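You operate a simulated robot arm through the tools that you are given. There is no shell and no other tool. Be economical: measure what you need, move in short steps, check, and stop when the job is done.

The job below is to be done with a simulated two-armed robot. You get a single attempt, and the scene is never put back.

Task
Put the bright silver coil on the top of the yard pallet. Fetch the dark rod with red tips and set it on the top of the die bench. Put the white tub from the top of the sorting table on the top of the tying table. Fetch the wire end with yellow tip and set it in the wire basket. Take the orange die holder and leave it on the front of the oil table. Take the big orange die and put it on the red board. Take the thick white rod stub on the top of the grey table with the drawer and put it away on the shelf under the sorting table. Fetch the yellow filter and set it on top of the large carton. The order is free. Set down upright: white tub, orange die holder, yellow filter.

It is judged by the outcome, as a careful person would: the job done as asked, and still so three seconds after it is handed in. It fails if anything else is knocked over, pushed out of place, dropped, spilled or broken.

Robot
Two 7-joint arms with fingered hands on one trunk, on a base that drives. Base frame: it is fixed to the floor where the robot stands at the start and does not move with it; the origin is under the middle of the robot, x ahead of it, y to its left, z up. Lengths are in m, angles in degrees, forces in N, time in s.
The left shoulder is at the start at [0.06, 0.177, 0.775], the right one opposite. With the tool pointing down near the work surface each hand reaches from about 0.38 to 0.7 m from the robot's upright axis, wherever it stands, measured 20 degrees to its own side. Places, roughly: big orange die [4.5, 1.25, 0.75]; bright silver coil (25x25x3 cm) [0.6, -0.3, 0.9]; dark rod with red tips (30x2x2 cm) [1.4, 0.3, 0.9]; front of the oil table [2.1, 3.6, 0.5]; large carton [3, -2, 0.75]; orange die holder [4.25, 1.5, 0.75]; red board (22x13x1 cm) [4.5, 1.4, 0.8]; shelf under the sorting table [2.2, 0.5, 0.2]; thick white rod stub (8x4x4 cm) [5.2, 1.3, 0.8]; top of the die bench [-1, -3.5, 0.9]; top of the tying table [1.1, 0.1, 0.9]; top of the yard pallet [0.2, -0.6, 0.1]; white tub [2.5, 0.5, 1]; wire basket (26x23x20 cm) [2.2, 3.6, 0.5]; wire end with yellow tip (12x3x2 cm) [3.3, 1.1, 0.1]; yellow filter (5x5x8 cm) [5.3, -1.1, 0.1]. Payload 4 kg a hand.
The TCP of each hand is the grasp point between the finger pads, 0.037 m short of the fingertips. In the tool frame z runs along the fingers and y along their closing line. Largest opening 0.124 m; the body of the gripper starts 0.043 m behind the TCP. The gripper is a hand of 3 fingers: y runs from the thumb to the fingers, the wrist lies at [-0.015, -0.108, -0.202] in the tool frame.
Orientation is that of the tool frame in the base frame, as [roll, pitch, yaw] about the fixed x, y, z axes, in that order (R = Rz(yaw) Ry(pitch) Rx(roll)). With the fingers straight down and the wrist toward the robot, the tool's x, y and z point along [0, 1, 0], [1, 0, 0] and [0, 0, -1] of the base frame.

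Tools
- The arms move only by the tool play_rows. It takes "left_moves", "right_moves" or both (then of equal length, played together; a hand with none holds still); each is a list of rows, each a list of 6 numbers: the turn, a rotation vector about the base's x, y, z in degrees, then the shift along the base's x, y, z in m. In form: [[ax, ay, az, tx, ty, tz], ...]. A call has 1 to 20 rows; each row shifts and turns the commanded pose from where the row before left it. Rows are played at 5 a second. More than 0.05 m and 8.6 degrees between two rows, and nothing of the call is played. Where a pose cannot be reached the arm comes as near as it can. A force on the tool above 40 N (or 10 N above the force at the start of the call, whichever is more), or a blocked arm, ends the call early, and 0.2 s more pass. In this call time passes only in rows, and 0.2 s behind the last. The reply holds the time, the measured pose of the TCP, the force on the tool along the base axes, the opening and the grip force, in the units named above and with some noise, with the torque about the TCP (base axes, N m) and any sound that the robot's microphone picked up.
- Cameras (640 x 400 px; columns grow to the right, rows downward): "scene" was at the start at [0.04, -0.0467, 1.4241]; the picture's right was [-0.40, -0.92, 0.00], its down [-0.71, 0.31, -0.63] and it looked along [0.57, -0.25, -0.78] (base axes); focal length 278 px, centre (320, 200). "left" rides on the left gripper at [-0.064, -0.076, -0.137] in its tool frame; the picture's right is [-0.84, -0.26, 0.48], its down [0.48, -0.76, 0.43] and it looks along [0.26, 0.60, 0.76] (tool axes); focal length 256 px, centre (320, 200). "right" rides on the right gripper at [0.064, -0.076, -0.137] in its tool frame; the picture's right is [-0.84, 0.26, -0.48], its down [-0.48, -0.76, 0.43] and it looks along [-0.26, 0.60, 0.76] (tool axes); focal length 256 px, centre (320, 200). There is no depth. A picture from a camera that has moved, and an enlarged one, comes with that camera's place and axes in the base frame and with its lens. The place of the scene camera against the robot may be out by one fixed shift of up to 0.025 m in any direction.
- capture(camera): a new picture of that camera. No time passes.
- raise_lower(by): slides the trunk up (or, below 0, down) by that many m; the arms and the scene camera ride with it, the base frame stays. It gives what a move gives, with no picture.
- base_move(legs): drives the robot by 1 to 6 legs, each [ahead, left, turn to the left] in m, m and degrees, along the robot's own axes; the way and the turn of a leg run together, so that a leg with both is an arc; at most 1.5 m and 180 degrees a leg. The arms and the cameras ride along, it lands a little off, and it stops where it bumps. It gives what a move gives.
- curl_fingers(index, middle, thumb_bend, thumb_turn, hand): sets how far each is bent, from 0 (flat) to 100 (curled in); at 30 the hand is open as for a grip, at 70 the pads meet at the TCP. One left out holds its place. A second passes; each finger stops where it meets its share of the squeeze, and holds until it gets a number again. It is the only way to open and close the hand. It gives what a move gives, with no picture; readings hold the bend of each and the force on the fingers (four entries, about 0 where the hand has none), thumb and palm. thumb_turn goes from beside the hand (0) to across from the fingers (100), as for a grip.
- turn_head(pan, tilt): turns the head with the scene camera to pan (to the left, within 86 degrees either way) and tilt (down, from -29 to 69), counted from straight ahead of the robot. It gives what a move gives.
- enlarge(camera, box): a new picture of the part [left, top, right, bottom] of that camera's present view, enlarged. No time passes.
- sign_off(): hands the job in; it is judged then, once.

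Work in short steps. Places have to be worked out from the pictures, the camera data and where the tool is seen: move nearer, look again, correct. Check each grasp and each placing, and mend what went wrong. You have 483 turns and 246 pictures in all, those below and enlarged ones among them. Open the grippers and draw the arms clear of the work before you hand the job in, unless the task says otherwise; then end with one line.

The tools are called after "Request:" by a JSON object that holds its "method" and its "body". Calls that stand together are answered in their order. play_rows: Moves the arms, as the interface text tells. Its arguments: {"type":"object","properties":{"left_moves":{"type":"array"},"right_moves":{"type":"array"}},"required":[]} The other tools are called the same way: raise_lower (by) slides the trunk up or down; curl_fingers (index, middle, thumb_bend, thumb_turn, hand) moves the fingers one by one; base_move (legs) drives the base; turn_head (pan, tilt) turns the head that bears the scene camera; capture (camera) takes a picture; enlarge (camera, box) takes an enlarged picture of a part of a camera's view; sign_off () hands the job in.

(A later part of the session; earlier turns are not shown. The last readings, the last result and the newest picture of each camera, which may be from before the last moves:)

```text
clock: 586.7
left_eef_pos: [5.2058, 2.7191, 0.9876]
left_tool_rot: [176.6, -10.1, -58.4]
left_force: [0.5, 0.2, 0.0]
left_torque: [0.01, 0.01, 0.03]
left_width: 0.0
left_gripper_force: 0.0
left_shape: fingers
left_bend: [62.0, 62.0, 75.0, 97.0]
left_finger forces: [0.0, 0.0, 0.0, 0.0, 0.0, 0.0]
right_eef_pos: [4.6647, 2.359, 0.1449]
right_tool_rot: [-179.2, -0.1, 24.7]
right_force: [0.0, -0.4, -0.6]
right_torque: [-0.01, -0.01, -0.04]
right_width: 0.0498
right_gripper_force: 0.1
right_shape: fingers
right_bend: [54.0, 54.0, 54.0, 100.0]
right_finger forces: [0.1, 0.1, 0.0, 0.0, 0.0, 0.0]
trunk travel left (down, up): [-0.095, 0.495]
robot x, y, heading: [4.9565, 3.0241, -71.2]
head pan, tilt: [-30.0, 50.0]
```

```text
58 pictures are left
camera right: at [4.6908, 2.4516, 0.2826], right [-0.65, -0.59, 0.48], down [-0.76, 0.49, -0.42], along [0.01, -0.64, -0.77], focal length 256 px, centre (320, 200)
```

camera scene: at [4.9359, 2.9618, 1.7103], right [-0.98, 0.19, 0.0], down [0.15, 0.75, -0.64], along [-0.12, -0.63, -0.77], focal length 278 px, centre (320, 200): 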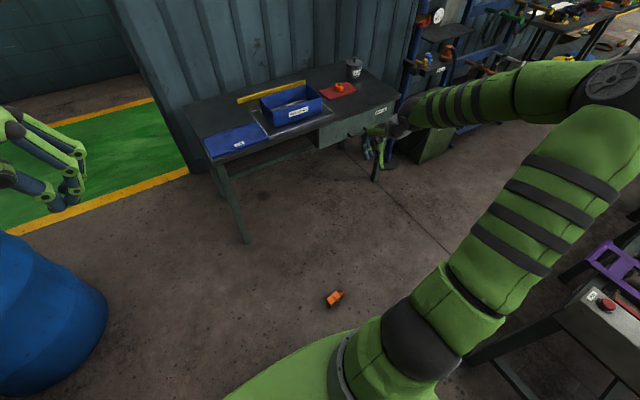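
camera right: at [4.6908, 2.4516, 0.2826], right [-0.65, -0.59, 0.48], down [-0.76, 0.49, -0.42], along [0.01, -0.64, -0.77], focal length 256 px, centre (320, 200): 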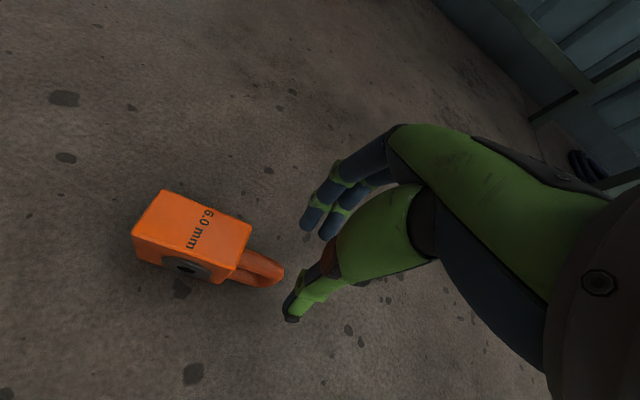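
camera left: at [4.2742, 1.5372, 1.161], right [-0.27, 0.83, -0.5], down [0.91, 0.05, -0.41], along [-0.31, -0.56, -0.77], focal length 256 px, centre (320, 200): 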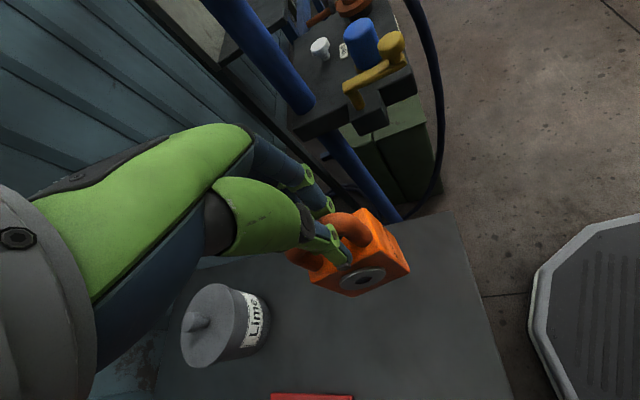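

Adjust 1 cm inward, open slightly and lower to the floor level.

Request:
{"method": "curl_fingers", "body": {"hand": "right", "index": 48, "middle": 48, "thumb_bend": 48}}

Request:
{"method": "play_rows", "body": {"right_moves": [[0, 0, 0, 0.009, -0.002, 0]]}}

Request:
{"method": "raise_lower", "body": {"by": -0.09}}

Request:
{"method": "capture", "body": {"camera": "right"}}

```text
clock: 587.7
left_eef_pos: [5.2037, 2.7176, 0.9886]
left_tool_rot: [176.8, -10.0, -58.3]
left_force: [-0.1, -0.8, -0.3]
left_torque: [0.02, 0.05, -0.01]
left_width: 0.0004
left_gripper_force: 0.1
left_shape: fingers
left_bend: [62.0, 62.0, 75.0, 97.0]
left_finger forces: [0.1, 0.1, 0.1, 0.1, 0.1, 0.0]
right_eef_pos: [4.6649, 2.358, 0.1435]
right_tool_rot: [-179.2, 0.0, 24.7]
right_force: [0.4, 0.5, 0.5]
right_torque: [0.01, -0.02, -0.01]
right_width: 0.0681
right_gripper_force: 0.0
right_shape: fingers
right_bend: [48.0, 48.0, 48.0, 100.0]
right_finger forces: [0.0, 0.1, 0.0, 0.0, 0.1, 0.1]
trunk travel left (down, up): [-0.095, 0.495]
robot x, y, heading: [4.9623, 3.0255, -71.1]
head pan, tilt: [-30.0, 50.0]
```

```text
clock: 588.1
left_eef_pos: [5.2033, 2.7196, 0.9881]
left_tool_rot: [176.8, -10.1, -58.3]
left_force: [-0.1, -0.6, 0.3]
left_torque: [0.0, -0.01, -0.03]
left_width: 0.0003
left_gripper_force: 0.0
left_shape: fingers
left_bend: [62.0, 62.0, 75.0, 97.0]
left_finger forces: [0.1, 0.0, 0.0, 0.1, 0.0, 0.0]
right_eef_pos: [4.6733, 2.3559, 0.1449]
right_tool_rot: [-179.2, 0.0, 24.8]
right_force: [-0.4, 0.2, 0.6]
right_torque: [-0.03, 0.01, 0.01]
right_width: 0.0682
right_gripper_force: 0.1
right_shape: fingers
right_bend: [48.0, 48.0, 48.0, 100.0]
right_finger forces: [0.1, 0.1, 0.0, 0.0, 0.1, 0.0]
trunk travel left (down, up): [-0.095, 0.495]
robot x, y, heading: [4.9589, 3.0273, -71.1]
head pan, tilt: [-30.0, 50.0]
```

```text
clock: 589.3
left_eef_pos: [5.2034, 2.7195, 0.8983]
left_tool_rot: [176.7, -10.1, -58.3]
left_force: [0.3, 0.1, -0.2]
left_torque: [0.03, 0.0, -0.02]
left_width: 0.0
left_gripper_force: 0.1
left_shape: fingers
left_bend: [62.0, 62.0, 75.0, 97.0]
left_finger forces: [0.1, 0.0, 0.0, 0.0, 0.0, 0.0]
right_eef_pos: [4.6732, 2.3552, 0.0551]
right_tool_rot: [-179.2, 0.0, 24.7]
right_force: [0.3, -1.0, -0.7]
right_torque: [0.02, 0.01, -0.01]
right_width: 0.0681
right_gripper_force: 0.2
right_shape: fingers
right_bend: [48.0, 48.0, 48.0, 100.0]
right_finger forces: [0.0, 0.1, 0.0, 0.1, 0.1, 0.0]
trunk travel left (down, up): [-0.005, 0.585]
robot x, y, heading: [4.958, 3.0254, -70.8]
head pan, tilt: [-30.0, 50.0]
```

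```text
57 pictures are left
camera right: at [4.6997, 2.4496, 0.1928], right [-0.65, -0.59, 0.48], down [-0.76, 0.49, -0.42], along [0.01, -0.64, -0.77], focal length 256 px, centre (320, 200)
```

right: 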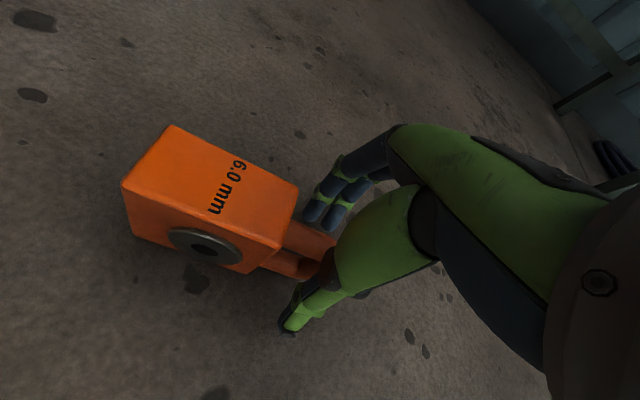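

The handle is between thumb and fingers. Close firmly.

Request:
{"method": "curl_fingers", "body": {"hand": "right", "index": 78, "middle": 78, "thumb_bend": 78}}

Request:
{"method": "raise_lower", "body": {"by": 0.15}}

Request:
{"method": "capture", "body": {"camera": "right"}}

```text
clock: 590.3
left_eef_pos: [5.2033, 2.7205, 0.898]
left_tool_rot: [176.8, -10.1, -58.4]
left_force: [0.2, -0.4, -0.3]
left_torque: [0.0, -0.07, 0.01]
left_width: 0.0002
left_gripper_force: 0.1
left_shape: fingers
left_bend: [62.0, 62.0, 75.0, 97.0]
left_finger forces: [0.1, 0.0, 0.0, 0.1, 0.1, 0.0]
right_eef_pos: [4.6729, 2.3563, 0.0558]
right_tool_rot: [-179.3, 0.0, 24.7]
right_force: [1.0, -1.1, 10.9]
right_torque: [-0.48, -0.3, -0.03]
right_width: 0.0094
right_gripper_force: 23.2
right_shape: fingers
right_bend: [65.0, 64.0, 68.0, 100.0]
right_finger forces: [13.6, 11.4, 0.0, 0.0, 22.1, 0.0]
trunk travel left (down, up): [-0.005, 0.585]
robot x, y, heading: [4.9603, 3.021, -70.9]
head pan, tilt: [-30.0, 50.0]
```

```text
clock: 592.1
left_eef_pos: [5.2031, 2.7194, 1.0473]
left_tool_rot: [176.8, -10.1, -58.3]
left_force: [0.0, -0.6, -0.3]
left_torque: [0.02, 0.01, -0.01]
left_width: 0.0002
left_gripper_force: 0.0
left_shape: fingers
left_bend: [62.0, 62.0, 75.0, 97.0]
left_finger forces: [0.0, 0.0, 0.0, 0.1, 0.1, 0.0]
right_eef_pos: [4.6729, 2.3566, 0.2052]
right_tool_rot: [-179.2, 0.0, 24.6]
right_force: [0.2, 0.4, -10.5]
right_torque: [0.06, 0.42, 0.05]
right_width: 0.0125
right_gripper_force: 27.5
right_shape: fingers
right_bend: [64.0, 64.0, 68.0, 99.0]
right_finger forces: [19.6, 13.8, 0.1, 0.0, 22.1, 0.0]
trunk travel left (down, up): [-0.155, 0.435]
robot x, y, heading: [4.9594, 3.0264, -71.0]
head pan, tilt: [-30.0, 50.0]
```

```text
56 pictures are left
camera right: at [4.6995, 2.4496, 0.342], right [-0.65, -0.59, 0.48], down [-0.76, 0.49, -0.42], along [0.01, -0.64, -0.77], focal length 256 px, centre (320, 200)
```

right: 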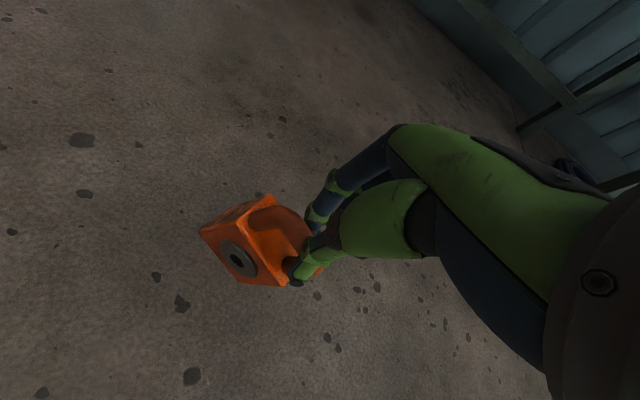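

Lifted but hanging tilted. I'll lower its bottom edge to the floor and swing the handle over it to stand it upright.

Request:
{"method": "play_rows", "body": {"right_moves": [[0, 0, 0, 0, 0, -0.03], [0, 0, 0, 0, 0, -0.02], [0, 0, 0, 0, 0, -0.015], [0, 0, 0, 0, 0, -0.01]]}}

Request:
{"method": "enlarge", "body": {"camera": "scene", "box": [300, 220, 460, 340]}}

```text
clock: 593.0
left_eef_pos: [5.2042, 2.7217, 1.0485]
left_tool_rot: [176.7, -10.3, -58.4]
left_force: [0.4, 0.8, -0.5]
left_torque: [-0.01, -0.01, 0.01]
left_width: 0.0002
left_gripper_force: 0.0
left_shape: fingers
left_bend: [62.0, 62.0, 75.0, 97.0]
left_finger forces: [0.0, 0.1, 0.0, 0.1, 0.0, 0.0]
right_eef_pos: [4.6694, 2.3489, 0.1425]
right_tool_rot: [-179.9, 0.4, 24.5]
right_force: [-7.2, 7.4, 30.6]
right_torque: [0.24, 0.25, 0.04]
right_width: 0.0123
right_gripper_force: 30.3
right_shape: fingers
right_bend: [66.0, 66.0, 66.0, 100.0]
right_finger forces: [11.3, 13.6, 0.0, 0.1, 37.0, 0.0]
trunk travel left (down, up): [-0.155, 0.435]
robot x, y, heading: [4.9578, 3.0251, -71.0]
head pan, tilt: [-30.0, 50.0]
stopped in row 4 (right hand): the force on the tool passed its limit at 51 N (the readings are from after the stop); the commanded pose is now the measured one
```

```text
3.33 times, centred on (380, 280) of scene
camera zoom: at [4.9363, 2.9641, 1.281], right [-0.98, 0.19, 0.0], down [0.15, 0.75, -0.64], along [-0.12, -0.63, -0.76], focal length 926 px, centre (120, -67)
```

zoom: 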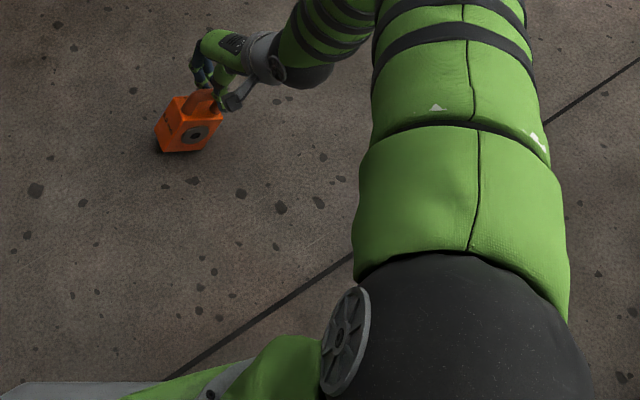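

Only ~25° off upright now. Move the hand east (over the base) to finish standing it up.

Request:
{"method": "play_rows", "body": {"right_moves": [[0, 0, 0, 0.009, 0.004, 0.006], [0, 0, 0, 0.009, 0.004, 0.003], [0, 0, 0, 0.009, 0.004, 0.0]]}}

Request:
{"method": "enlarge", "body": {"camera": "scene", "box": [300, 220, 460, 340]}}

```text
clock: 593.8
left_eef_pos: [5.2035, 2.7188, 1.0475]
left_tool_rot: [176.6, -10.1, -58.4]
left_force: [0.1, 0.0, -0.5]
left_torque: [0.03, 0.01, -0.02]
left_width: 0.0002
left_gripper_force: 0.1
left_shape: fingers
left_bend: [62.0, 62.0, 75.0, 97.0]
left_finger forces: [0.0, 0.0, 0.0, 0.0, 0.0, 0.1]
right_eef_pos: [4.6989, 2.3646, 0.1457]
right_tool_rot: [-179.6, 0.2, 24.6]
right_force: [0.3, -0.2, -11.1]
right_torque: [0.05, 0.27, -0.04]
right_width: 0.0131
right_gripper_force: 25.8
right_shape: fingers
right_bend: [65.0, 65.0, 67.0, 99.0]
right_finger forces: [18.0, 12.9, 0.0, 0.0, 20.6, 0.0]
trunk travel left (down, up): [-0.155, 0.435]
robot x, y, heading: [4.9614, 3.0235, -70.8]
head pan, tilt: [-30.0, 50.0]
```

```text
3.33 times, centred on (380, 280) of scene
camera zoom: at [4.9356, 2.9613, 1.28], right [-0.98, 0.19, 0.0], down [0.15, 0.75, -0.64], along [-0.12, -0.63, -0.77], focal length 926 px, centre (120, -67)
```

zoom: 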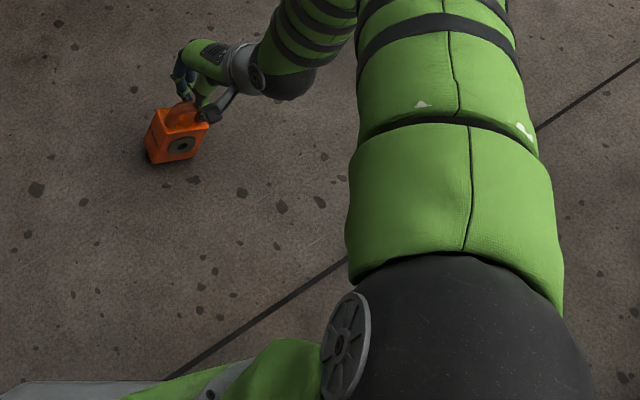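

Nearly upright and held firmly (26 N). Raise, back north into open floor, and turn to look for the oil table to the west.

Request:
{"method": "raise_lower", "body": {"by": 0.4}}

Request:
{"method": "base_move", "body": {"legs": [[-1.0, 0, 0], [0, 0, -110]]}}

Request:
{"method": "turn_head", "body": {"pan": 10, "tilt": 22}}

Request:
{"method": "capture", "body": {"camera": "scene"}}

```text
clock: 597.7
left_eef_pos: [5.203, 2.7176, 1.4481]
left_tool_rot: [176.7, -10.2, -58.4]
left_force: [0.6, 0.8, -0.2]
left_torque: [-0.02, 0.03, 0.0]
left_width: 0.0002
left_gripper_force: 0.1
left_shape: fingers
left_bend: [62.0, 62.0, 75.0, 97.0]
left_finger forces: [0.0, 0.1, 0.0, 0.1, 0.0, 0.0]
right_eef_pos: [4.6976, 2.3629, 0.5479]
right_tool_rot: [-179.6, 0.2, 24.6]
right_force: [-0.3, 0.3, -10.7]
right_torque: [0.04, 0.31, -0.01]
right_width: 0.0132
right_gripper_force: 26.3
right_shape: fingers
right_bend: [65.0, 65.0, 67.0, 99.0]
right_finger forces: [18.5, 12.9, 0.1, 0.1, 20.9, 0.0]
trunk travel left (down, up): [-0.555, 0.035]
robot x, y, heading: [4.9592, 3.0272, -70.9]
head pan, tilt: [-30.0, 50.0]
```

```text
clock: 607.5
left_eef_pos: [4.2618, 3.8505, 1.4481]
left_tool_rot: [176.6, -10.1, -168.0]
left_force: [-0.6, -0.1, -0.7]
left_torque: [0.0, 0.03, -0.02]
left_width: 0.0
left_gripper_force: 0.0
left_shape: fingers
left_bend: [62.0, 62.0, 75.0, 97.0]
left_finger forces: [0.0, 0.0, 0.0, 0.0, 0.0, 0.0]
right_eef_pos: [4.0974, 4.4453, 0.5472]
right_tool_rot: [-179.7, 0.2, -85.1]
right_force: [-0.3, -0.4, -10.5]
right_torque: [0.32, -0.14, 0.02]
right_width: 0.0124
right_gripper_force: 25.3
right_shape: fingers
right_bend: [65.0, 65.0, 67.0, 99.0]
right_finger forces: [17.7, 12.3, 0.0, 0.0, 20.0, 0.0]
trunk travel left (down, up): [-0.555, 0.035]
robot x, y, heading: [4.631, 3.9744, 179.5]
head pan, tilt: [-30.0, 50.0]
```

```text
clock: 608.5
left_eef_pos: [4.2626, 3.8507, 1.4478]
left_tool_rot: [176.8, -10.0, -168.0]
left_force: [0.8, -0.9, 0.0]
left_torque: [0.0, 0.02, 0.0]
left_width: 0.0002
left_gripper_force: 0.1
left_shape: fingers
left_bend: [62.0, 62.0, 75.0, 97.0]
left_finger forces: [0.0, 0.0, 0.1, 0.0, 0.0, 0.0]
right_eef_pos: [4.0969, 4.4442, 0.5466]
right_tool_rot: [-179.5, 0.2, -85.0]
right_force: [0.4, 0.0, -10.0]
right_torque: [0.27, -0.11, 0.02]
right_width: 0.0127
right_gripper_force: 25.0
right_shape: fingers
right_bend: [65.0, 65.0, 67.0, 99.0]
right_finger forces: [17.6, 12.4, 0.0, 0.0, 20.1, 0.0]
trunk travel left (down, up): [-0.555, 0.035]
robot x, y, heading: [4.6307, 3.974, 179.4]
head pan, tilt: [10.0, 22.0]
```

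```text
53 pictures are left
camera scene: at [4.571, 3.9451, 1.7225], right [-0.16, 0.99, 0.0], down [0.37, 0.06, -0.93], along [-0.91, -0.15, -0.38], focal length 278 px, centre (320, 200)
```

scene: 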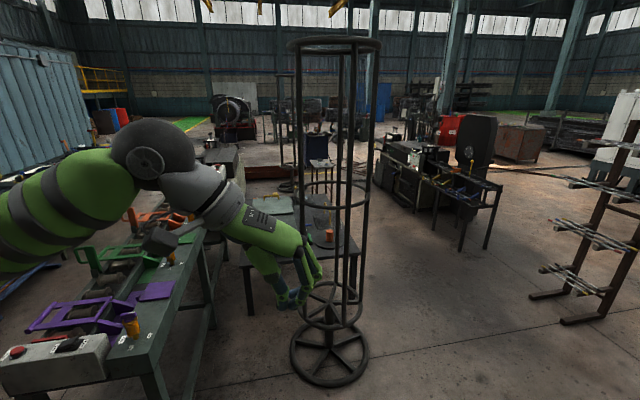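

A cage stand is at (3.28, 3.80); behind it the low table must be the oil table. Enlarge.

Request:
{"method": "enlarge", "body": {"camera": "scene", "box": [220, 140, 420, 290]}}

```text
2.67 times, centred on (320, 215) of scene
camera zoom: at [4.571, 3.9451, 1.7225], right [-0.16, 0.99, 0.0], down [0.37, 0.06, -0.93], along [-0.91, -0.15, -0.38], focal length 741 px, centre (320, 160)
```

zoom: 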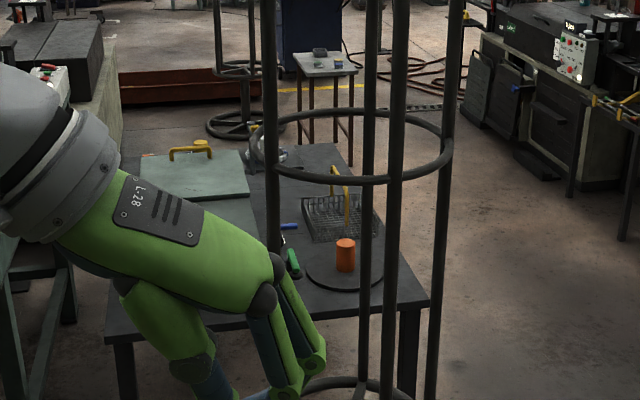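

The oil table: centre ≈ (2.2, 3.3), top z≈0.5, its front (north) strip holds the wire basket. I'll go around the cage to the north side, facing -70°.

Request:
{"method": "base_move", "body": {"legs": [[0, 0, 110.5], [-1.34, -0.82, 0], [-0.13, -0.98, 0]]}}

Request:
{"method": "turn_head", "body": {"pan": -25, "tilt": 40}}

Request:
{"method": "capture", "body": {"camera": "scene"}}

```text
refused: leg 2 is longer than a leg can be; nothing moved
```

```text
clock: 609.5
left_eef_pos: [4.2623, 3.8503, 1.4478]
left_tool_rot: [176.6, -10.0, -168.0]
left_force: [0.1, -0.5, 1.4]
left_torque: [0.0, 0.0, -0.01]
left_width: 0.0
left_gripper_force: 0.0
left_shape: fingers
left_bend: [62.0, 62.0, 75.0, 97.0]
left_finger forces: [0.1, 0.0, 0.0, 0.0, 0.1, 0.0]
right_eef_pos: [4.0975, 4.4461, 0.5462]
right_tool_rot: [-179.6, 0.2, -85.1]
right_force: [0.2, -1.2, -10.2]
right_torque: [0.26, -0.08, 0.01]
right_width: 0.0126
right_gripper_force: 24.8
right_shape: fingers
right_bend: [65.0, 65.0, 67.0, 99.0]
right_finger forces: [17.6, 12.4, 0.0, 0.0, 20.2, 0.0]
trunk travel left (down, up): [-0.555, 0.035]
robot x, y, heading: [4.6332, 3.974, 179.3]
head pan, tilt: [-25.0, 40.0]
```

```text
51 pictures are left
camera scene: at [4.5859, 3.9967, 1.6944], right [0.43, 0.9, 0.0], down [0.58, -0.28, -0.77], along [-0.69, 0.33, -0.64], focal length 278 px, centre (320, 200)
```

scene: 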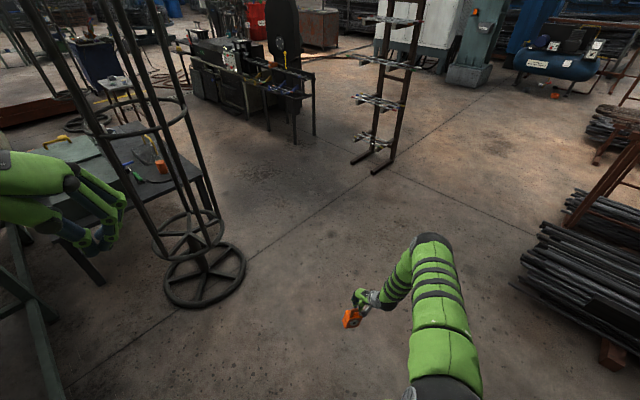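

Floor is open. Split the long leg.

Request:
{"method": "base_move", "body": {"legs": [[0, 0, 110.5], [-0.9, -0.5, 0], [-0.44, -0.32, 0], [-0.13, -0.98, 0]]}}

Request:
{"method": "capture", "body": {"camera": "scene"}}

```text
clock: 626.9
left_eef_pos: [2.6941, 4.4473, 1.4472]
left_tool_rot: [176.7, -10.1, -57.6]
left_force: [0.2, 0.2, 0.2]
left_torque: [-0.07, -0.02, -0.01]
left_width: 0.0
left_gripper_force: 0.0
left_shape: fingers
left_bend: [62.0, 62.0, 75.0, 97.0]
left_finger forces: [0.0, 0.1, 0.0, 0.0, 0.0, 0.0]
right_eef_pos: [2.1951, 4.0837, 0.5464]
right_tool_rot: [-179.5, 0.2, 25.5]
right_force: [0.2, -0.8, -10.6]
right_torque: [-0.01, 0.27, 0.0]
right_width: 0.0121
right_gripper_force: 24.1
right_shape: fingers
right_bend: [65.0, 65.0, 68.0, 99.0]
right_finger forces: [17.3, 11.6, 0.0, 0.1, 19.6, 0.1]
trunk travel left (down, up): [-0.555, 0.035]
robot x, y, heading: [2.4482, 4.7492, -70.3]
head pan, tilt: [-25.0, 40.0]
```

```text
50 pictures are left
camera scene: at [2.4288, 4.6762, 1.6944], right [-1.0, 0.09, 0.0], down [0.06, 0.64, -0.77], along [-0.07, -0.76, -0.64], focal length 278 px, centre (320, 200)
```

scene: 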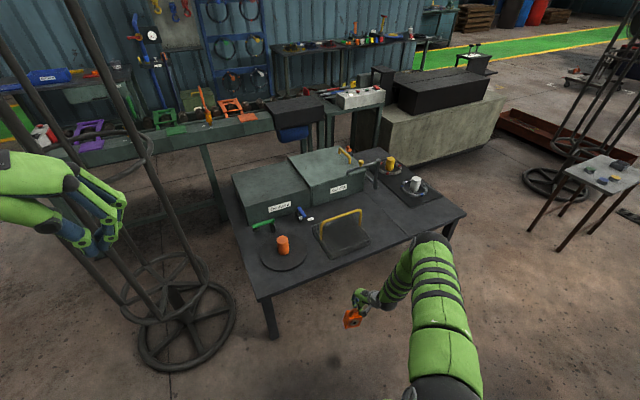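

Good overview. The free spot right of the wire basket, near (1.84, 3.56), suits the holder. Raise the hand and move there.

Request:
{"method": "play_rows", "body": {"right_moves": [[0, 0, 0, 0, 0, 0.045], [0, 0, 0, 0, 0, 0.045], [0, 0, 0, 0, 0, 0.045], [0, 0, 0, 0, 0, 0.045], [0, 0, 0, 0, 0, 0.03]]}}

Request:
{"method": "base_move", "body": {"legs": [[0, -0.51, 0], [0.37, 0, 0]]}}

Request:
{"method": "capture", "body": {"camera": "right"}}

Request:
{"method": "capture", "body": {"camera": "scene"}}

```text
clock: 628.1
left_eef_pos: [2.6951, 4.4471, 1.4478]
left_tool_rot: [176.8, -10.0, -57.5]
left_force: [-0.4, 0.0, 0.0]
left_torque: [-0.04, -0.03, -0.01]
left_width: 0.0
left_gripper_force: 0.2
left_shape: fingers
left_bend: [62.0, 62.0, 75.0, 97.0]
left_finger forces: [0.1, 0.0, 0.0, 0.0, 0.0, 0.0]
right_eef_pos: [2.196, 4.0842, 0.758]
right_tool_rot: [-179.7, 0.3, 25.5]
right_force: [0.1, -0.7, -10.4]
right_torque: [-0.06, 0.28, 0.01]
right_width: 0.0123
right_gripper_force: 24.2
right_shape: fingers
right_bend: [65.0, 65.0, 68.0, 100.0]
right_finger forces: [17.4, 11.7, 0.0, 0.1, 19.7, 0.1]
trunk travel left (down, up): [-0.555, 0.035]
robot x, y, heading: [2.4489, 4.7481, -70.5]
head pan, tilt: [-25.0, 40.0]
```

```text
clock: 633.1
left_eef_pos: [2.3346, 3.9214, 1.4471]
left_tool_rot: [176.6, -10.0, -57.6]
left_force: [-0.3, -0.4, 1.0]
left_torque: [-0.01, -0.02, 0.02]
left_width: 0.0
left_gripper_force: 0.1
left_shape: fingers
left_bend: [62.0, 62.0, 75.0, 97.0]
left_finger forces: [0.1, 0.0, 0.0, 0.1, 0.0, 0.0]
right_eef_pos: [1.8337, 3.5621, 0.7558]
right_tool_rot: [-179.5, 0.3, 25.3]
right_force: [0.2, -0.6, -10.7]
right_torque: [-0.03, 0.27, -0.03]
right_width: 0.0121
right_gripper_force: 24.6
right_shape: fingers
right_bend: [65.0, 65.0, 68.0, 100.0]
right_finger forces: [17.3, 11.7, 0.0, 0.1, 19.8, 0.0]
trunk travel left (down, up): [-0.555, 0.035]
robot x, y, heading: [2.0849, 4.2275, -70.4]
head pan, tilt: [-25.0, 40.0]
```

```text
49 pictures are left
camera right: at [1.8592, 3.6565, 0.8941], right [-0.64, -0.59, 0.48], down [-0.76, 0.48, -0.43], along [0.02, -0.65, -0.76], focal length 256 px, centre (320, 200)
```

right: 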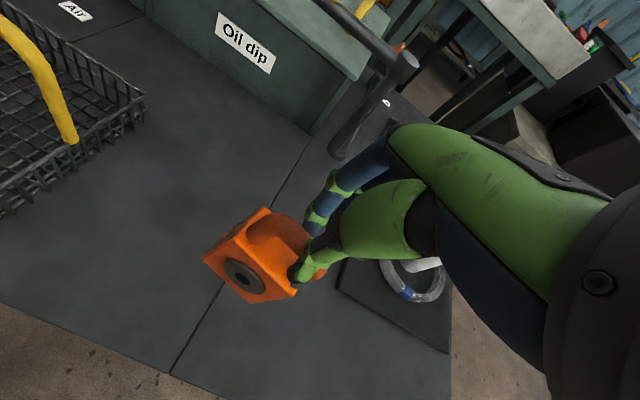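

```text
48 pictures are left
camera scene: at [2.07, 4.153, 1.6943], right [-1.0, 0.09, 0.0], down [0.06, 0.64, -0.77], along [-0.07, -0.76, -0.64], focal length 278 px, centre (320, 200)
```

scene: 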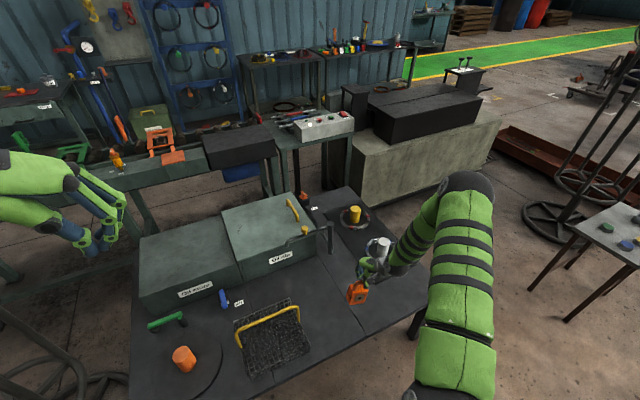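

There is a seam: the oil table is the section with the basket. Place the holder between seam and basket at (1.985, 3.62): shift the base left 0.16.

Request:
{"method": "base_move", "body": {"legs": [[0, 0.16, 0]]}}

Request:
{"method": "capture", "body": {"camera": "right"}}

```text
clock: 634.5
left_eef_pos: [2.4872, 3.9786, 1.4477]
left_tool_rot: [176.8, -10.1, -57.6]
left_force: [0.7, 0.9, 0.0]
left_torque: [-0.03, 0.05, -0.02]
left_width: 0.0001
left_gripper_force: 0.2
left_shape: fingers
left_bend: [62.0, 62.0, 75.0, 97.0]
left_finger forces: [0.1, 0.1, 0.0, 0.1, 0.0, 0.0]
right_eef_pos: [1.9853, 3.616, 0.757]
right_tool_rot: [-179.6, 0.3, 25.2]
right_force: [0.3, -0.4, -9.7]
right_torque: [0.0, 0.25, 0.02]
right_width: 0.0123
right_gripper_force: 23.2
right_shape: fingers
right_bend: [65.0, 65.0, 68.0, 100.0]
right_finger forces: [16.3, 11.0, 0.1, 0.0, 19.4, 0.0]
trunk travel left (down, up): [-0.555, 0.035]
robot x, y, heading: [2.2397, 4.2805, -70.5]
head pan, tilt: [-25.0, 40.0]
```

```text
47 pictures are left
camera right: at [2.0109, 3.7112, 0.895], right [-0.64, -0.59, 0.49], down [-0.76, 0.48, -0.43], along [0.02, -0.65, -0.76], focal length 256 px, centre (320, 200)
```

right: 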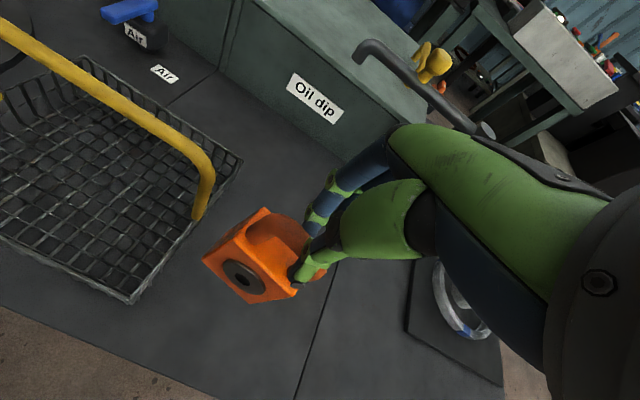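

Shift 2 cm away from the basket and lower until contact.

Request:
{"method": "play_rows", "body": {"right_moves": [[0, 0, 0, -0.019, -0.007, -0.02], [0, 0, 0, 0, 0, -0.03], [0, 0, 0, 0, 0, -0.02], [0, 0, 0, 0, 0, -0.015], [0, 0, 0, 0, 0, -0.01], [0, 0, 0, 0, 0, -0.01], [0, 0, 0, 0, 0, -0.01]]}}

Request:
{"method": "enlarge", "body": {"camera": "scene", "box": [280, 220, 440, 340]}}

```text
clock: 636.1
left_eef_pos: [2.4857, 3.9787, 1.4481]
left_tool_rot: [176.7, -10.1, -57.6]
left_force: [0.3, 0.1, 0.4]
left_torque: [0.0, 0.02, -0.01]
left_width: 0.0002
left_gripper_force: 0.1
left_shape: fingers
left_bend: [62.0, 62.0, 75.0, 97.0]
left_finger forces: [0.1, 0.0, 0.1, 0.0, 0.0, 0.0]
right_eef_pos: [1.967, 3.6089, 0.6462]
right_tool_rot: [-179.9, 0.3, 25.3]
right_force: [1.1, 4.5, 15.6]
right_torque: [-0.01, 0.09, 0.06]
right_width: 0.0121
right_gripper_force: 28.1
right_shape: fingers
right_bend: [65.0, 65.0, 68.0, 100.0]
right_finger forces: [13.2, 13.1, 0.0, 0.0, 29.7, 0.0]
trunk travel left (down, up): [-0.555, 0.035]
robot x, y, heading: [2.2371, 4.2805, -70.2]
head pan, tilt: [-25.0, 40.0]
```

```text
3.33 times, centred on (360, 280) of scene
camera zoom: at [2.2218, 4.2111, 1.6951], right [-1.0, 0.09, 0.0], down [0.06, 0.64, -0.77], along [-0.07, -0.76, -0.64], focal length 926 px, centre (187, -67)
```

zoom: 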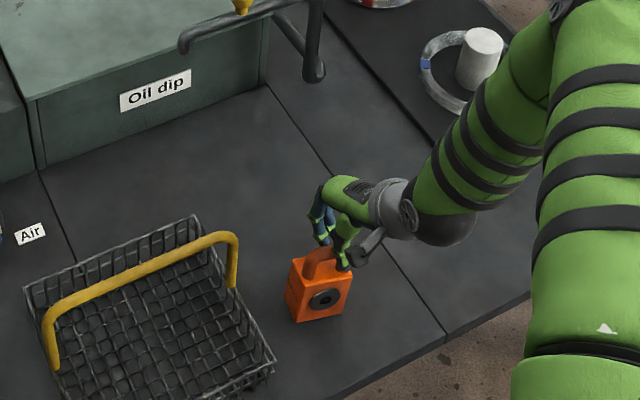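

Contact, about 8–10° lean. Nudge the handle east 1.2 cm while pressing lightly, to settle it flat.

Request:
{"method": "play_rows", "body": {"right_moves": [[0, 0, 0, 0.006, 0.003, 0.002], [0, 0, 0, 0.006, 0.003, -0.001], [0, 0, 0, 0.004, 0.002, -0.003], [0, 0, 0, 0, 0, -0.003]]}}

Request:
{"method": "enlarge", "body": {"camera": "scene", "box": [320, 240, 420, 340]}}

```text
clock: 637.1
left_eef_pos: [2.4856, 3.9803, 1.4479]
left_tool_rot: [176.9, -10.2, -57.6]
left_force: [-0.5, -0.3, 0.0]
left_torque: [-0.02, 0.01, 0.0]
left_width: 0.0
left_gripper_force: 0.1
left_shape: fingers
left_bend: [62.0, 62.0, 75.0, 97.0]
left_finger forces: [0.0, 0.1, 0.0, 0.0, 0.1, 0.0]
right_eef_pos: [1.9826, 3.6178, 0.6411]
right_tool_rot: [-179.9, 0.4, 25.2]
right_force: [-3.1, 9.9, 33.1]
right_torque: [0.16, 0.23, 0.04]
right_width: 0.0123
right_gripper_force: 31.2
right_shape: fingers
right_bend: [65.0, 65.0, 67.0, 99.0]
right_finger forces: [12.2, 11.6, 0.1, 0.1, 38.5, 0.0]
trunk travel left (down, up): [-0.555, 0.035]
robot x, y, heading: [2.2375, 4.2815, -70.4]
head pan, tilt: [-25.0, 40.0]
```

```text
4.00 times, centred on (370, 290) of scene
camera zoom: at [2.2218, 4.2122, 1.6951], right [-1.0, 0.09, 0.0], down [0.06, 0.64, -0.77], along [-0.07, -0.76, -0.64], focal length 1112 px, centre (120, -160)
```

zoom: 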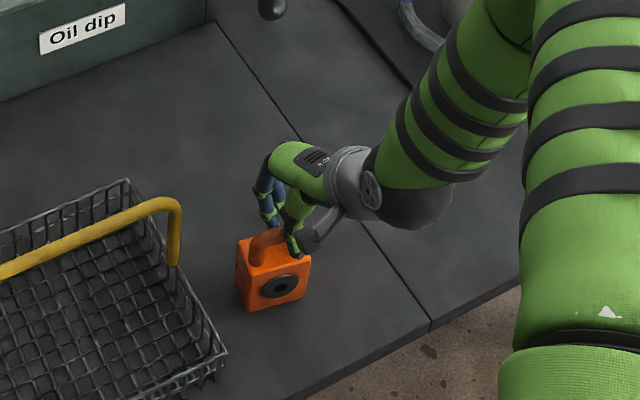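

It stands upright. Ease pressure and release.

Request:
{"method": "play_rows", "body": {"right_moves": [[0, 0, 0, 0, 0, 0.004]]}}

Request:
{"method": "curl_fingers", "body": {"hand": "right", "index": 48, "middle": 48, "thumb_bend": 48}}

Request:
{"method": "play_rows", "body": {"right_moves": [[0, 0, 0, 0, 0, 0.03], [0, 0, 0, 0, 0, 0.04], [0, 0, 0, 0, 0, 0.04], [0, 0, 0, 0, 0, 0.04]]}}

Request:
{"method": "enlarge", "body": {"camera": "scene", "box": [260, 220, 420, 340]}}

```text
clock: 637.5
left_eef_pos: [2.4862, 3.9798, 1.4481]
left_tool_rot: [176.7, -10.1, -57.6]
left_force: [-0.5, 0.2, 0.0]
left_torque: [-0.02, -0.02, -0.02]
left_width: 0.0002
left_gripper_force: 0.0
left_shape: fingers
left_bend: [62.0, 62.0, 75.0, 97.0]
left_finger forces: [0.0, 0.0, 0.1, 0.1, 0.0, 0.0]
right_eef_pos: [1.9817, 3.6183, 0.6411]
right_tool_rot: [-179.6, 0.4, 25.3]
right_force: [-3.0, 3.9, 12.7]
right_torque: [0.06, 0.3, 0.01]
right_width: 0.0129
right_gripper_force: 28.4
right_shape: fingers
right_bend: [65.0, 65.0, 67.0, 99.0]
right_finger forces: [15.5, 10.9, 0.0, 0.0, 30.4, 0.1]
trunk travel left (down, up): [-0.555, 0.035]
robot x, y, heading: [2.2406, 4.285, -70.5]
head pan, tilt: [-25.0, 40.0]
```

```text
clock: 638.5
left_eef_pos: [2.4864, 3.9775, 1.4472]
left_tool_rot: [176.7, -10.0, -57.6]
left_force: [0.5, 0.0, -0.5]
left_torque: [-0.03, 0.0, -0.02]
left_width: 0.0
left_gripper_force: 0.1
left_shape: fingers
left_bend: [62.0, 62.0, 75.0, 97.0]
left_finger forces: [0.0, 0.0, 0.0, 0.0, 0.0, 0.0]
right_eef_pos: [1.9801, 3.6167, 0.6412]
right_tool_rot: [-179.7, 0.3, 25.3]
right_force: [-0.3, -0.1, -0.1]
right_torque: [-0.01, 0.0, 0.01]
right_width: 0.0682
right_gripper_force: 0.2
right_shape: fingers
right_bend: [48.0, 48.0, 48.0, 100.0]
right_finger forces: [0.1, 0.0, 0.0, 0.1, 0.0, 0.0]
trunk travel left (down, up): [-0.555, 0.035]
robot x, y, heading: [2.2394, 4.2868, -70.5]
head pan, tilt: [-25.0, 40.0]
```

```text
clock: 639.5
left_eef_pos: [2.485, 3.9785, 1.4486]
left_tool_rot: [176.7, -10.1, -57.7]
left_force: [-0.2, 0.3, -0.2]
left_torque: [-0.03, -0.04, -0.05]
left_width: 0.0
left_gripper_force: 0.1
left_shape: fingers
left_bend: [62.0, 62.0, 75.0, 97.0]
left_finger forces: [0.1, 0.0, 0.0, 0.0, 0.1, 0.0]
right_eef_pos: [1.9829, 3.6167, 0.7908]
right_tool_rot: [-179.7, 0.3, 25.3]
right_force: [-0.4, 0.5, 0.1]
right_torque: [0.01, -0.03, 0.06]
right_width: 0.0679
right_gripper_force: 0.0
right_shape: fingers
right_bend: [48.0, 48.0, 48.0, 100.0]
right_finger forces: [0.0, 0.1, 0.1, 0.1, 0.0, 0.0]
trunk travel left (down, up): [-0.555, 0.035]
robot x, y, heading: [2.2365, 4.2794, -70.4]
head pan, tilt: [-25.0, 40.0]
```

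```text
3.33 times, centred on (340, 280) of scene
camera zoom: at [2.2212, 4.2096, 1.6944], right [-1.0, 0.09, 0.0], down [0.06, 0.64, -0.77], along [-0.07, -0.76, -0.64], focal length 926 px, centre (253, -67)
```

zoom: 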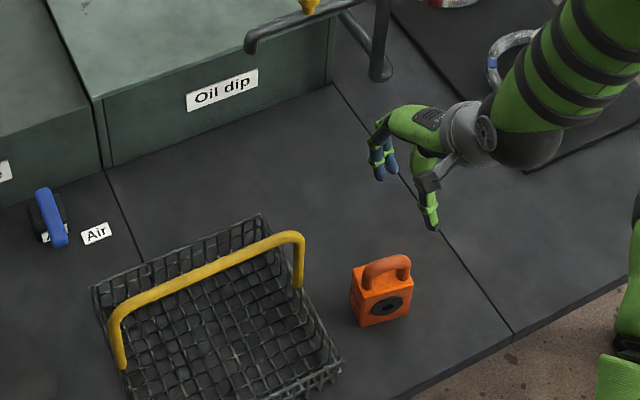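

The holder stands upright on the oil table's front. Now fetch the wire end: move the left arm out of the way and drive back around the cage and through the gap (arms clear).

Request:
{"method": "play_rows", "body": {"left_moves": [[0, 0, 0, 0.0314, 0.031, 0], [0, 0, 0, 0.0314, 0.031, 0], [0, 0, 0, 0.0314, 0.031, 0], [0, 0, 0, 0.0314, 0.031, 0], [0, 0, 0, 0.0314, 0.031, 0], [0, 0, 0, 0.0314, 0.031, 0], [0, 0, 0, 0.0314, 0.031, 0]]}}

Request:
{"method": "base_move", "body": {"legs": [[-0.47, 0.16, 0], [0, 0.9, 0], [0.861, 0.991, 0], [1.194, 0.371, 0], [0.595, -0.265, 0]]}}

```text
clock: 641.1
left_eef_pos: [2.618, 4.0648, 1.4357]
left_tool_rot: [176.8, -9.9, -57.6]
left_force: [0.6, 0.0, -0.2]
left_torque: [0.02, 0.07, 0.0]
left_width: 0.0003
left_gripper_force: 0.2
left_shape: fingers
left_bend: [62.0, 62.0, 75.0, 97.0]
left_finger forces: [0.0, 0.0, 0.0, 0.0, 0.0, 0.0]
left hand out of reach, approached as far as the arm can: row 3, 4, 5, 6, 7
right_eef_pos: [1.9844, 3.6156, 0.7907]
right_tool_rot: [-179.6, 0.3, 25.3]
right_force: [-0.2, -0.5, 0.3]
right_torque: [0.04, 0.03, 0.01]
right_width: 0.0681
right_gripper_force: 0.0
right_shape: fingers
right_bend: [48.0, 48.0, 48.0, 100.0]
right_finger forces: [0.0, 0.1, 0.0, 0.1, 0.0, 0.0]
trunk travel left (down, up): [-0.555, 0.035]
robot x, y, heading: [2.2396, 4.2835, -70.6]
head pan, tilt: [-25.0, 40.0]
```

```text
clock: 663.7
left_eef_pos: [5.3985, 2.7352, 1.4356]
left_tool_rot: [176.8, -10.1, -57.4]
left_force: [0.2, -0.5, -0.1]
left_torque: [-0.01, 0.02, -0.03]
left_width: 0.0
left_gripper_force: 0.1
left_shape: fingers
left_bend: [62.0, 62.0, 75.0, 97.0]
left_finger forces: [0.0, 0.0, 0.0, 0.1, 0.0, 0.0]
right_eef_pos: [4.7666, 2.2816, 0.79]
right_tool_rot: [-179.6, 0.1, 25.6]
right_force: [1.3, 1.0, 0.0]
right_torque: [0.06, 0.0, 0.01]
right_width: 0.0682
right_gripper_force: 0.0
right_shape: fingers
right_bend: [48.0, 48.0, 48.0, 100.0]
right_finger forces: [0.0, 0.0, 0.1, 0.0, 0.1, 0.0]
trunk travel left (down, up): [-0.555, 0.035]
robot x, y, heading: [5.0161, 2.9451, -70.0]
head pan, tilt: [-25.0, 40.0]
```

Continue through the gap back to the aisle in front of the rack.

Request:
{"method": "base_move", "body": {"legs": [[0.05, -0.61, 0], [0.28, -0.312, 0], [0.113, -0.518, 0]]}}

Request:
{"method": "play_rows", "body": {"right_moves": [[0, 0, -6, 0, 0, 0], [0, 0, -6, 0, 0, 0], [0, 0, -6, 0, 0, 0], [0, 0, -6, 0, 0, 0], [0, 0, -6, 0, 0, 0], [0, 0, -6, 0, 0, 0], [0, 0, -6, 0, 0, 0], [0, 0, -5, 0, 0, 0]]}}

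Request:
{"method": "turn_head", "body": {"pan": -20, "tilt": 50}}

Request:
{"method": "capture", "body": {"camera": "scene"}}

```text
clock: 672.0
left_eef_pos: [4.2027, 1.8255, 1.435]
left_tool_rot: [176.8, -10.1, -57.0]
left_force: [0.0, 0.4, 0.0]
left_torque: [0.01, 0.0, 0.0]
left_width: 0.0
left_gripper_force: 0.1
left_shape: fingers
left_bend: [62.0, 62.0, 75.0, 97.0]
left_finger forces: [0.0, 0.1, 0.1, 0.0, 0.1, 0.0]
right_eef_pos: [3.5743, 1.3684, 0.7905]
right_tool_rot: [-179.6, 0.1, 26.0]
right_force: [-0.1, 0.4, 0.5]
right_torque: [0.02, 0.02, 0.0]
right_width: 0.0681
right_gripper_force: 0.0
right_shape: fingers
right_bend: [48.0, 48.0, 48.0, 100.0]
right_finger forces: [0.1, 0.0, 0.0, 0.0, 0.0, 0.0]
trunk travel left (down, up): [-0.555, 0.035]
robot x, y, heading: [3.8212, 2.0348, -69.7]
head pan, tilt: [-25.0, 40.0]
```

```text
clock: 673.8
left_eef_pos: [4.2032, 1.8267, 1.4355]
left_tool_rot: [176.7, -10.1, -56.9]
left_force: [-0.2, 0.1, 0.8]
left_torque: [0.01, -0.01, 0.0]
left_width: 0.0
left_gripper_force: 0.0
left_shape: fingers
left_bend: [62.0, 62.0, 75.0, 97.0]
left_finger forces: [0.0, 0.0, 0.0, 0.1, 0.0, 0.1]
right_eef_pos: [3.5735, 1.3679, 0.7905]
right_tool_rot: [-179.6, 0.3, -21.1]
right_force: [-0.4, -0.1, -0.1]
right_torque: [0.05, -0.03, 0.03]
right_width: 0.0683
right_gripper_force: 0.0
right_shape: fingers
right_bend: [48.0, 48.0, 48.0, 100.0]
right_finger forces: [0.1, 0.0, 0.0, 0.0, 0.1, 0.1]
trunk travel left (down, up): [-0.555, 0.035]
robot x, y, heading: [3.8223, 2.0363, -69.7]
head pan, tilt: [-25.0, 40.0]
```

```text
clock: 674.5
left_eef_pos: [4.2022, 1.8264, 1.4353]
left_tool_rot: [176.8, -10.2, -56.9]
left_force: [-0.1, -0.4, -0.1]
left_torque: [0.02, -0.02, 0.02]
left_width: 0.0001
left_gripper_force: 0.0
left_shape: fingers
left_bend: [62.0, 62.0, 75.0, 97.0]
left_finger forces: [0.0, 0.0, 0.0, 0.1, 0.0, 0.0]
right_eef_pos: [3.5745, 1.3687, 0.7903]
right_tool_rot: [-179.7, 0.4, -21.0]
right_force: [-0.3, -0.9, -0.8]
right_torque: [0.02, 0.02, 0.02]
right_width: 0.0683
right_gripper_force: 0.1
right_shape: fingers
right_bend: [48.0, 48.0, 48.0, 100.0]
right_finger forces: [0.0, 0.0, 0.0, 0.1, 0.0, 0.0]
trunk travel left (down, up): [-0.555, 0.035]
robot x, y, heading: [3.8185, 2.0365, -69.4]
head pan, tilt: [-20.0, 50.0]
```

```text
43 pictures are left
camera scene: at [3.8121, 1.9714, 1.6803], right [-1.0, -0.01, 0.0], down [-0.01, 0.77, -0.64], along [0.0, -0.64, -0.77], focal length 278 px, centre (320, 200)
```

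scene: 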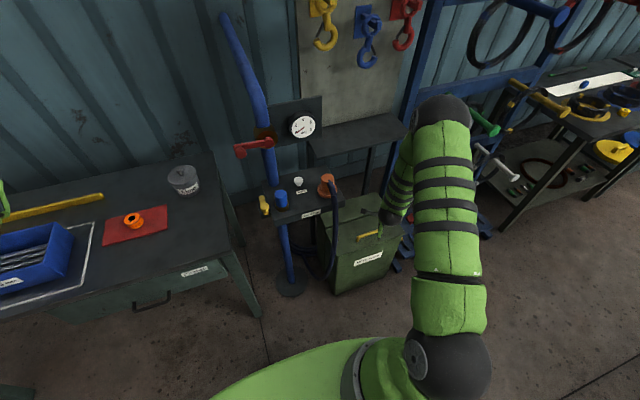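

That rotation swings the elbow forward. Rotate the hand the other way instead (wrist to the right-back).

Request:
{"method": "play_rows", "body": {"right_moves": [[0, 0, 7.6, 0, 0, 0], [0, 0, 7.6, 0, 0, 0], [0, 0, 7.6, 0, 0, 0], [0, 0, 7.6, 0, 0, 0], [0, 0, 7.6, 0, 0, 0], [0, 0, 7.6, 0, 0, 0], [0, 0, 7.6, 0, 0, 0], [0, 0, 7.6, 0, 0, 0], [0, 0, 7.6, 0, 0, 0], [0, 0, 7.6, 0, 0, 0], [0, 0, 7.6, 0, 0, 0], [0, 0, 7.6, 0, 0, 0]]}}

Request:
{"method": "capture", "body": {"camera": "scene"}}

```text
clock: 677.1
left_eef_pos: [4.2029, 1.8251, 1.4352]
left_tool_rot: [176.8, -10.1, -56.9]
left_force: [0.7, -0.2, -0.2]
left_torque: [-0.01, 0.03, -0.03]
left_width: 0.0003
left_gripper_force: 0.0
left_shape: fingers
left_bend: [62.0, 62.0, 75.0, 97.0]
left_finger forces: [0.1, 0.0, 0.0, 0.0, 0.0, 0.1]
right_eef_pos: [3.5736, 1.368, 0.7906]
right_tool_rot: [-179.6, 0.2, 70.3]
right_force: [0.2, -0.1, 0.6]
right_torque: [0.02, 0.05, 0.0]
right_width: 0.0682
right_gripper_force: 0.1
right_shape: fingers
right_bend: [48.0, 48.0, 48.0, 100.0]
right_finger forces: [0.1, 0.1, 0.1, 0.0, 0.0, 0.0]
trunk travel left (down, up): [-0.555, 0.035]
robot x, y, heading: [3.8211, 2.0368, -69.8]
head pan, tilt: [-20.0, 50.0]
```

```text
42 pictures are left
camera scene: at [3.8122, 1.9715, 1.6803], right [-1.0, -0.01, 0.0], down [-0.01, 0.77, -0.64], along [0.0, -0.64, -0.77], focal length 278 px, centre (320, 200)
```

scene: 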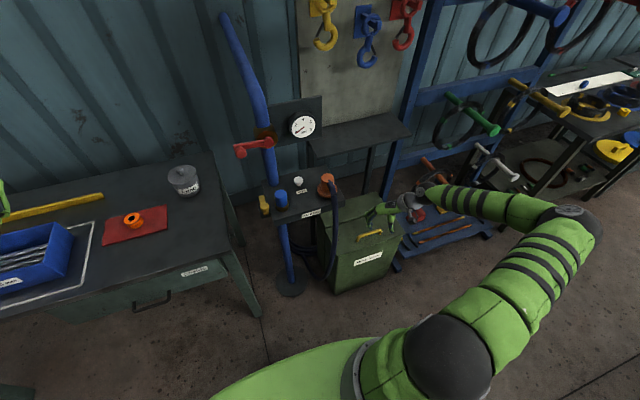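

Elbow is on the right now. Lower the hand (outside the tray), rotate a little more, and shift base right.

Request:
{"method": "play_rows", "body": {"right_moves": [[0, 0, 5, 0, 0, -0.045], [0, 0, 5, 0, 0, -0.045], [0, 0, 0, 0, 0, -0.045], [0, 0, 0, 0, 0, -0.035]]}}

Request:
{"method": "base_move", "body": {"legs": [[0, -0.34, 0]]}}

Request:
{"method": "raise_lower", "body": {"by": -0.4}}

Request:
{"method": "capture", "body": {"camera": "scene"}}

Request:
{"method": "capture", "body": {"camera": "right"}}

```text
clock: 678.1
left_eef_pos: [4.2029, 1.8259, 1.4338]
left_tool_rot: [176.7, -10.1, -56.9]
left_force: [0.3, -0.5, 0.1]
left_torque: [0.0, 0.01, 0.02]
left_width: 0.0
left_gripper_force: 0.1
left_shape: fingers
left_bend: [62.0, 62.0, 75.0, 97.0]
left_finger forces: [0.0, 0.0, 0.1, 0.0, 0.0, 0.0]
right_eef_pos: [3.5734, 1.3691, 0.6195]
right_tool_rot: [-179.5, 0.1, 80.2]
right_force: [-0.1, 0.9, -0.1]
right_torque: [0.0, -0.03, 0.01]
right_width: 0.0681
right_gripper_force: 0.1
right_shape: fingers
right_bend: [48.0, 48.0, 48.0, 100.0]
right_finger forces: [0.1, 0.1, 0.0, 0.0, 0.1, 0.0]
trunk travel left (down, up): [-0.555, 0.035]
robot x, y, heading: [3.8242, 2.0387, -69.8]
head pan, tilt: [-20.0, 50.0]
```

```text
clock: 680.4
left_eef_pos: [3.8794, 1.7073, 1.4342]
left_tool_rot: [176.7, -10.2, -56.8]
left_force: [0.1, -0.4, -0.4]
left_torque: [0.0, -0.02, 0.02]
left_width: 0.0
left_gripper_force: 0.0
left_shape: fingers
left_bend: [62.0, 62.0, 75.0, 97.0]
left_finger forces: [0.1, 0.1, 0.0, 0.0, 0.0, 0.0]
right_eef_pos: [3.2535, 1.249, 0.619]
right_tool_rot: [-179.7, 0.2, 80.3]
right_force: [-0.1, -0.2, -0.3]
right_torque: [0.0, -0.03, 0.01]
right_width: 0.0685
right_gripper_force: 0.0
right_shape: fingers
right_bend: [48.0, 48.0, 48.0, 100.0]
right_finger forces: [0.0, 0.0, 0.0, 0.1, 0.0, 0.1]
trunk travel left (down, up): [-0.555, 0.035]
robot x, y, heading: [3.499, 1.917, -70.0]
head pan, tilt: [-20.0, 50.0]
```

```text
clock: 684.2
left_eef_pos: [3.8822, 1.7063, 1.0348]
left_tool_rot: [176.7, -10.1, -56.8]
left_force: [-0.2, 0.2, -0.6]
left_torque: [0.0, 0.0, -0.04]
left_width: 0.0001
left_gripper_force: 0.0
left_shape: fingers
left_bend: [62.0, 62.0, 75.0, 97.0]
left_finger forces: [0.0, 0.0, 0.0, 0.0, 0.0, 0.0]
right_eef_pos: [3.2551, 1.2483, 0.2194]
right_tool_rot: [-179.6, 0.2, 80.2]
right_force: [-0.6, -0.2, 0.0]
right_torque: [0.01, 0.03, -0.02]
right_width: 0.0682
right_gripper_force: 0.1
right_shape: fingers
right_bend: [48.0, 48.0, 48.0, 100.0]
right_finger forces: [0.1, 0.1, 0.1, 0.0, 0.0, 0.0]
trunk travel left (down, up): [-0.155, 0.435]
robot x, y, heading: [3.5024, 1.9195, -69.7]
head pan, tilt: [-20.0, 50.0]
```

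```text
41 pictures are left
camera scene: at [3.4908, 1.8519, 1.2803], right [-1.0, -0.01, 0.0], down [-0.01, 0.77, -0.64], along [0.0, -0.64, -0.77], focal length 278 px, centre (320, 200)
```

scene: 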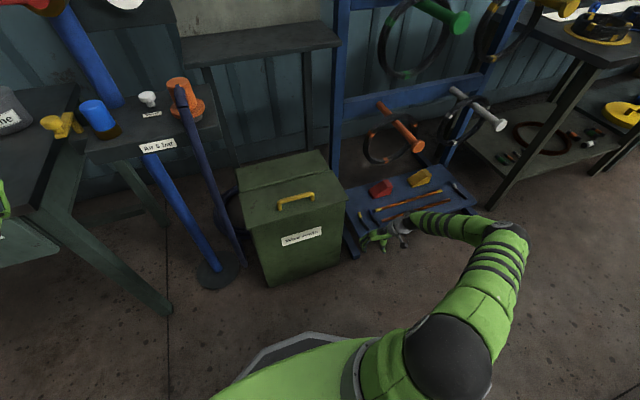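

```text
40 pictures are left
camera right: at [3.1901, 1.3246, 0.3567], right [0.11, -0.87, 0.48], down [-0.83, -0.35, -0.43], along [0.54, -0.35, -0.76], focal length 256 px, centre (320, 200)
```

right: 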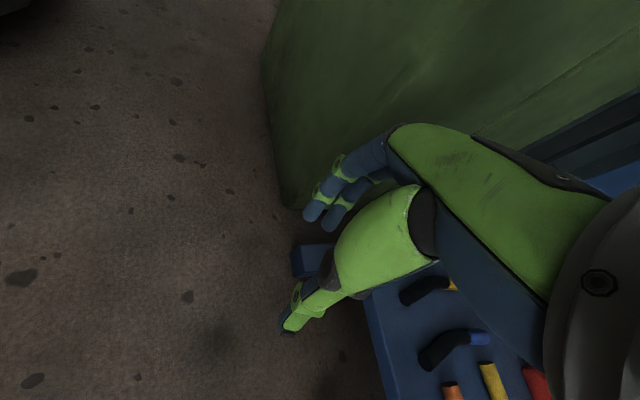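

Wire with yellow tip: black end (3.28, 1.055), tip (3.32, 0.95). Drive in so the hand is over its black part.

Request:
{"method": "base_move", "body": {"legs": [[0.215, -0.04, 0]]}}

Request:
{"method": "capture", "body": {"camera": "right"}}

```text
clock: 685.9
left_eef_pos: [3.9179, 1.49, 1.0357]
left_tool_rot: [176.8, -10.1, -57.0]
left_force: [0.4, 0.0, -0.3]
left_torque: [0.0, 0.0, 0.01]
left_width: 0.0002
left_gripper_force: 0.0
left_shape: fingers
left_bend: [62.0, 62.0, 75.0, 97.0]
left_finger forces: [0.1, 0.1, 0.0, 0.1, 0.1, 0.0]
right_eef_pos: [3.2915, 1.0323, 0.2209]
right_tool_rot: [-179.5, 0.2, 80.3]
right_force: [0.1, 0.0, -0.3]
right_torque: [-0.04, -0.02, 0.02]
right_width: 0.0684
right_gripper_force: 0.0
right_shape: fingers
right_bend: [48.0, 48.0, 48.0, 100.0]
right_finger forces: [0.1, 0.0, 0.1, 0.0, 0.0, 0.0]
trunk travel left (down, up): [-0.155, 0.435]
robot x, y, heading: [3.5376, 1.7001, -69.7]
head pan, tilt: [-20.0, 50.0]
```

```text
39 pictures are left
camera right: at [3.2273, 1.1087, 0.3567], right [0.11, -0.87, 0.48], down [-0.83, -0.35, -0.43], along [0.54, -0.36, -0.76], focal length 256 px, centre (320, 200)
```

right: 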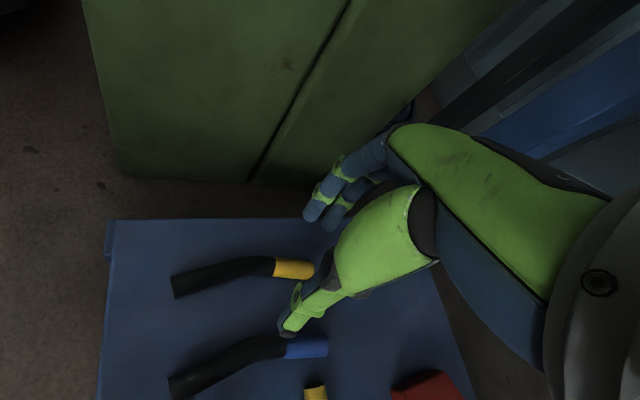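

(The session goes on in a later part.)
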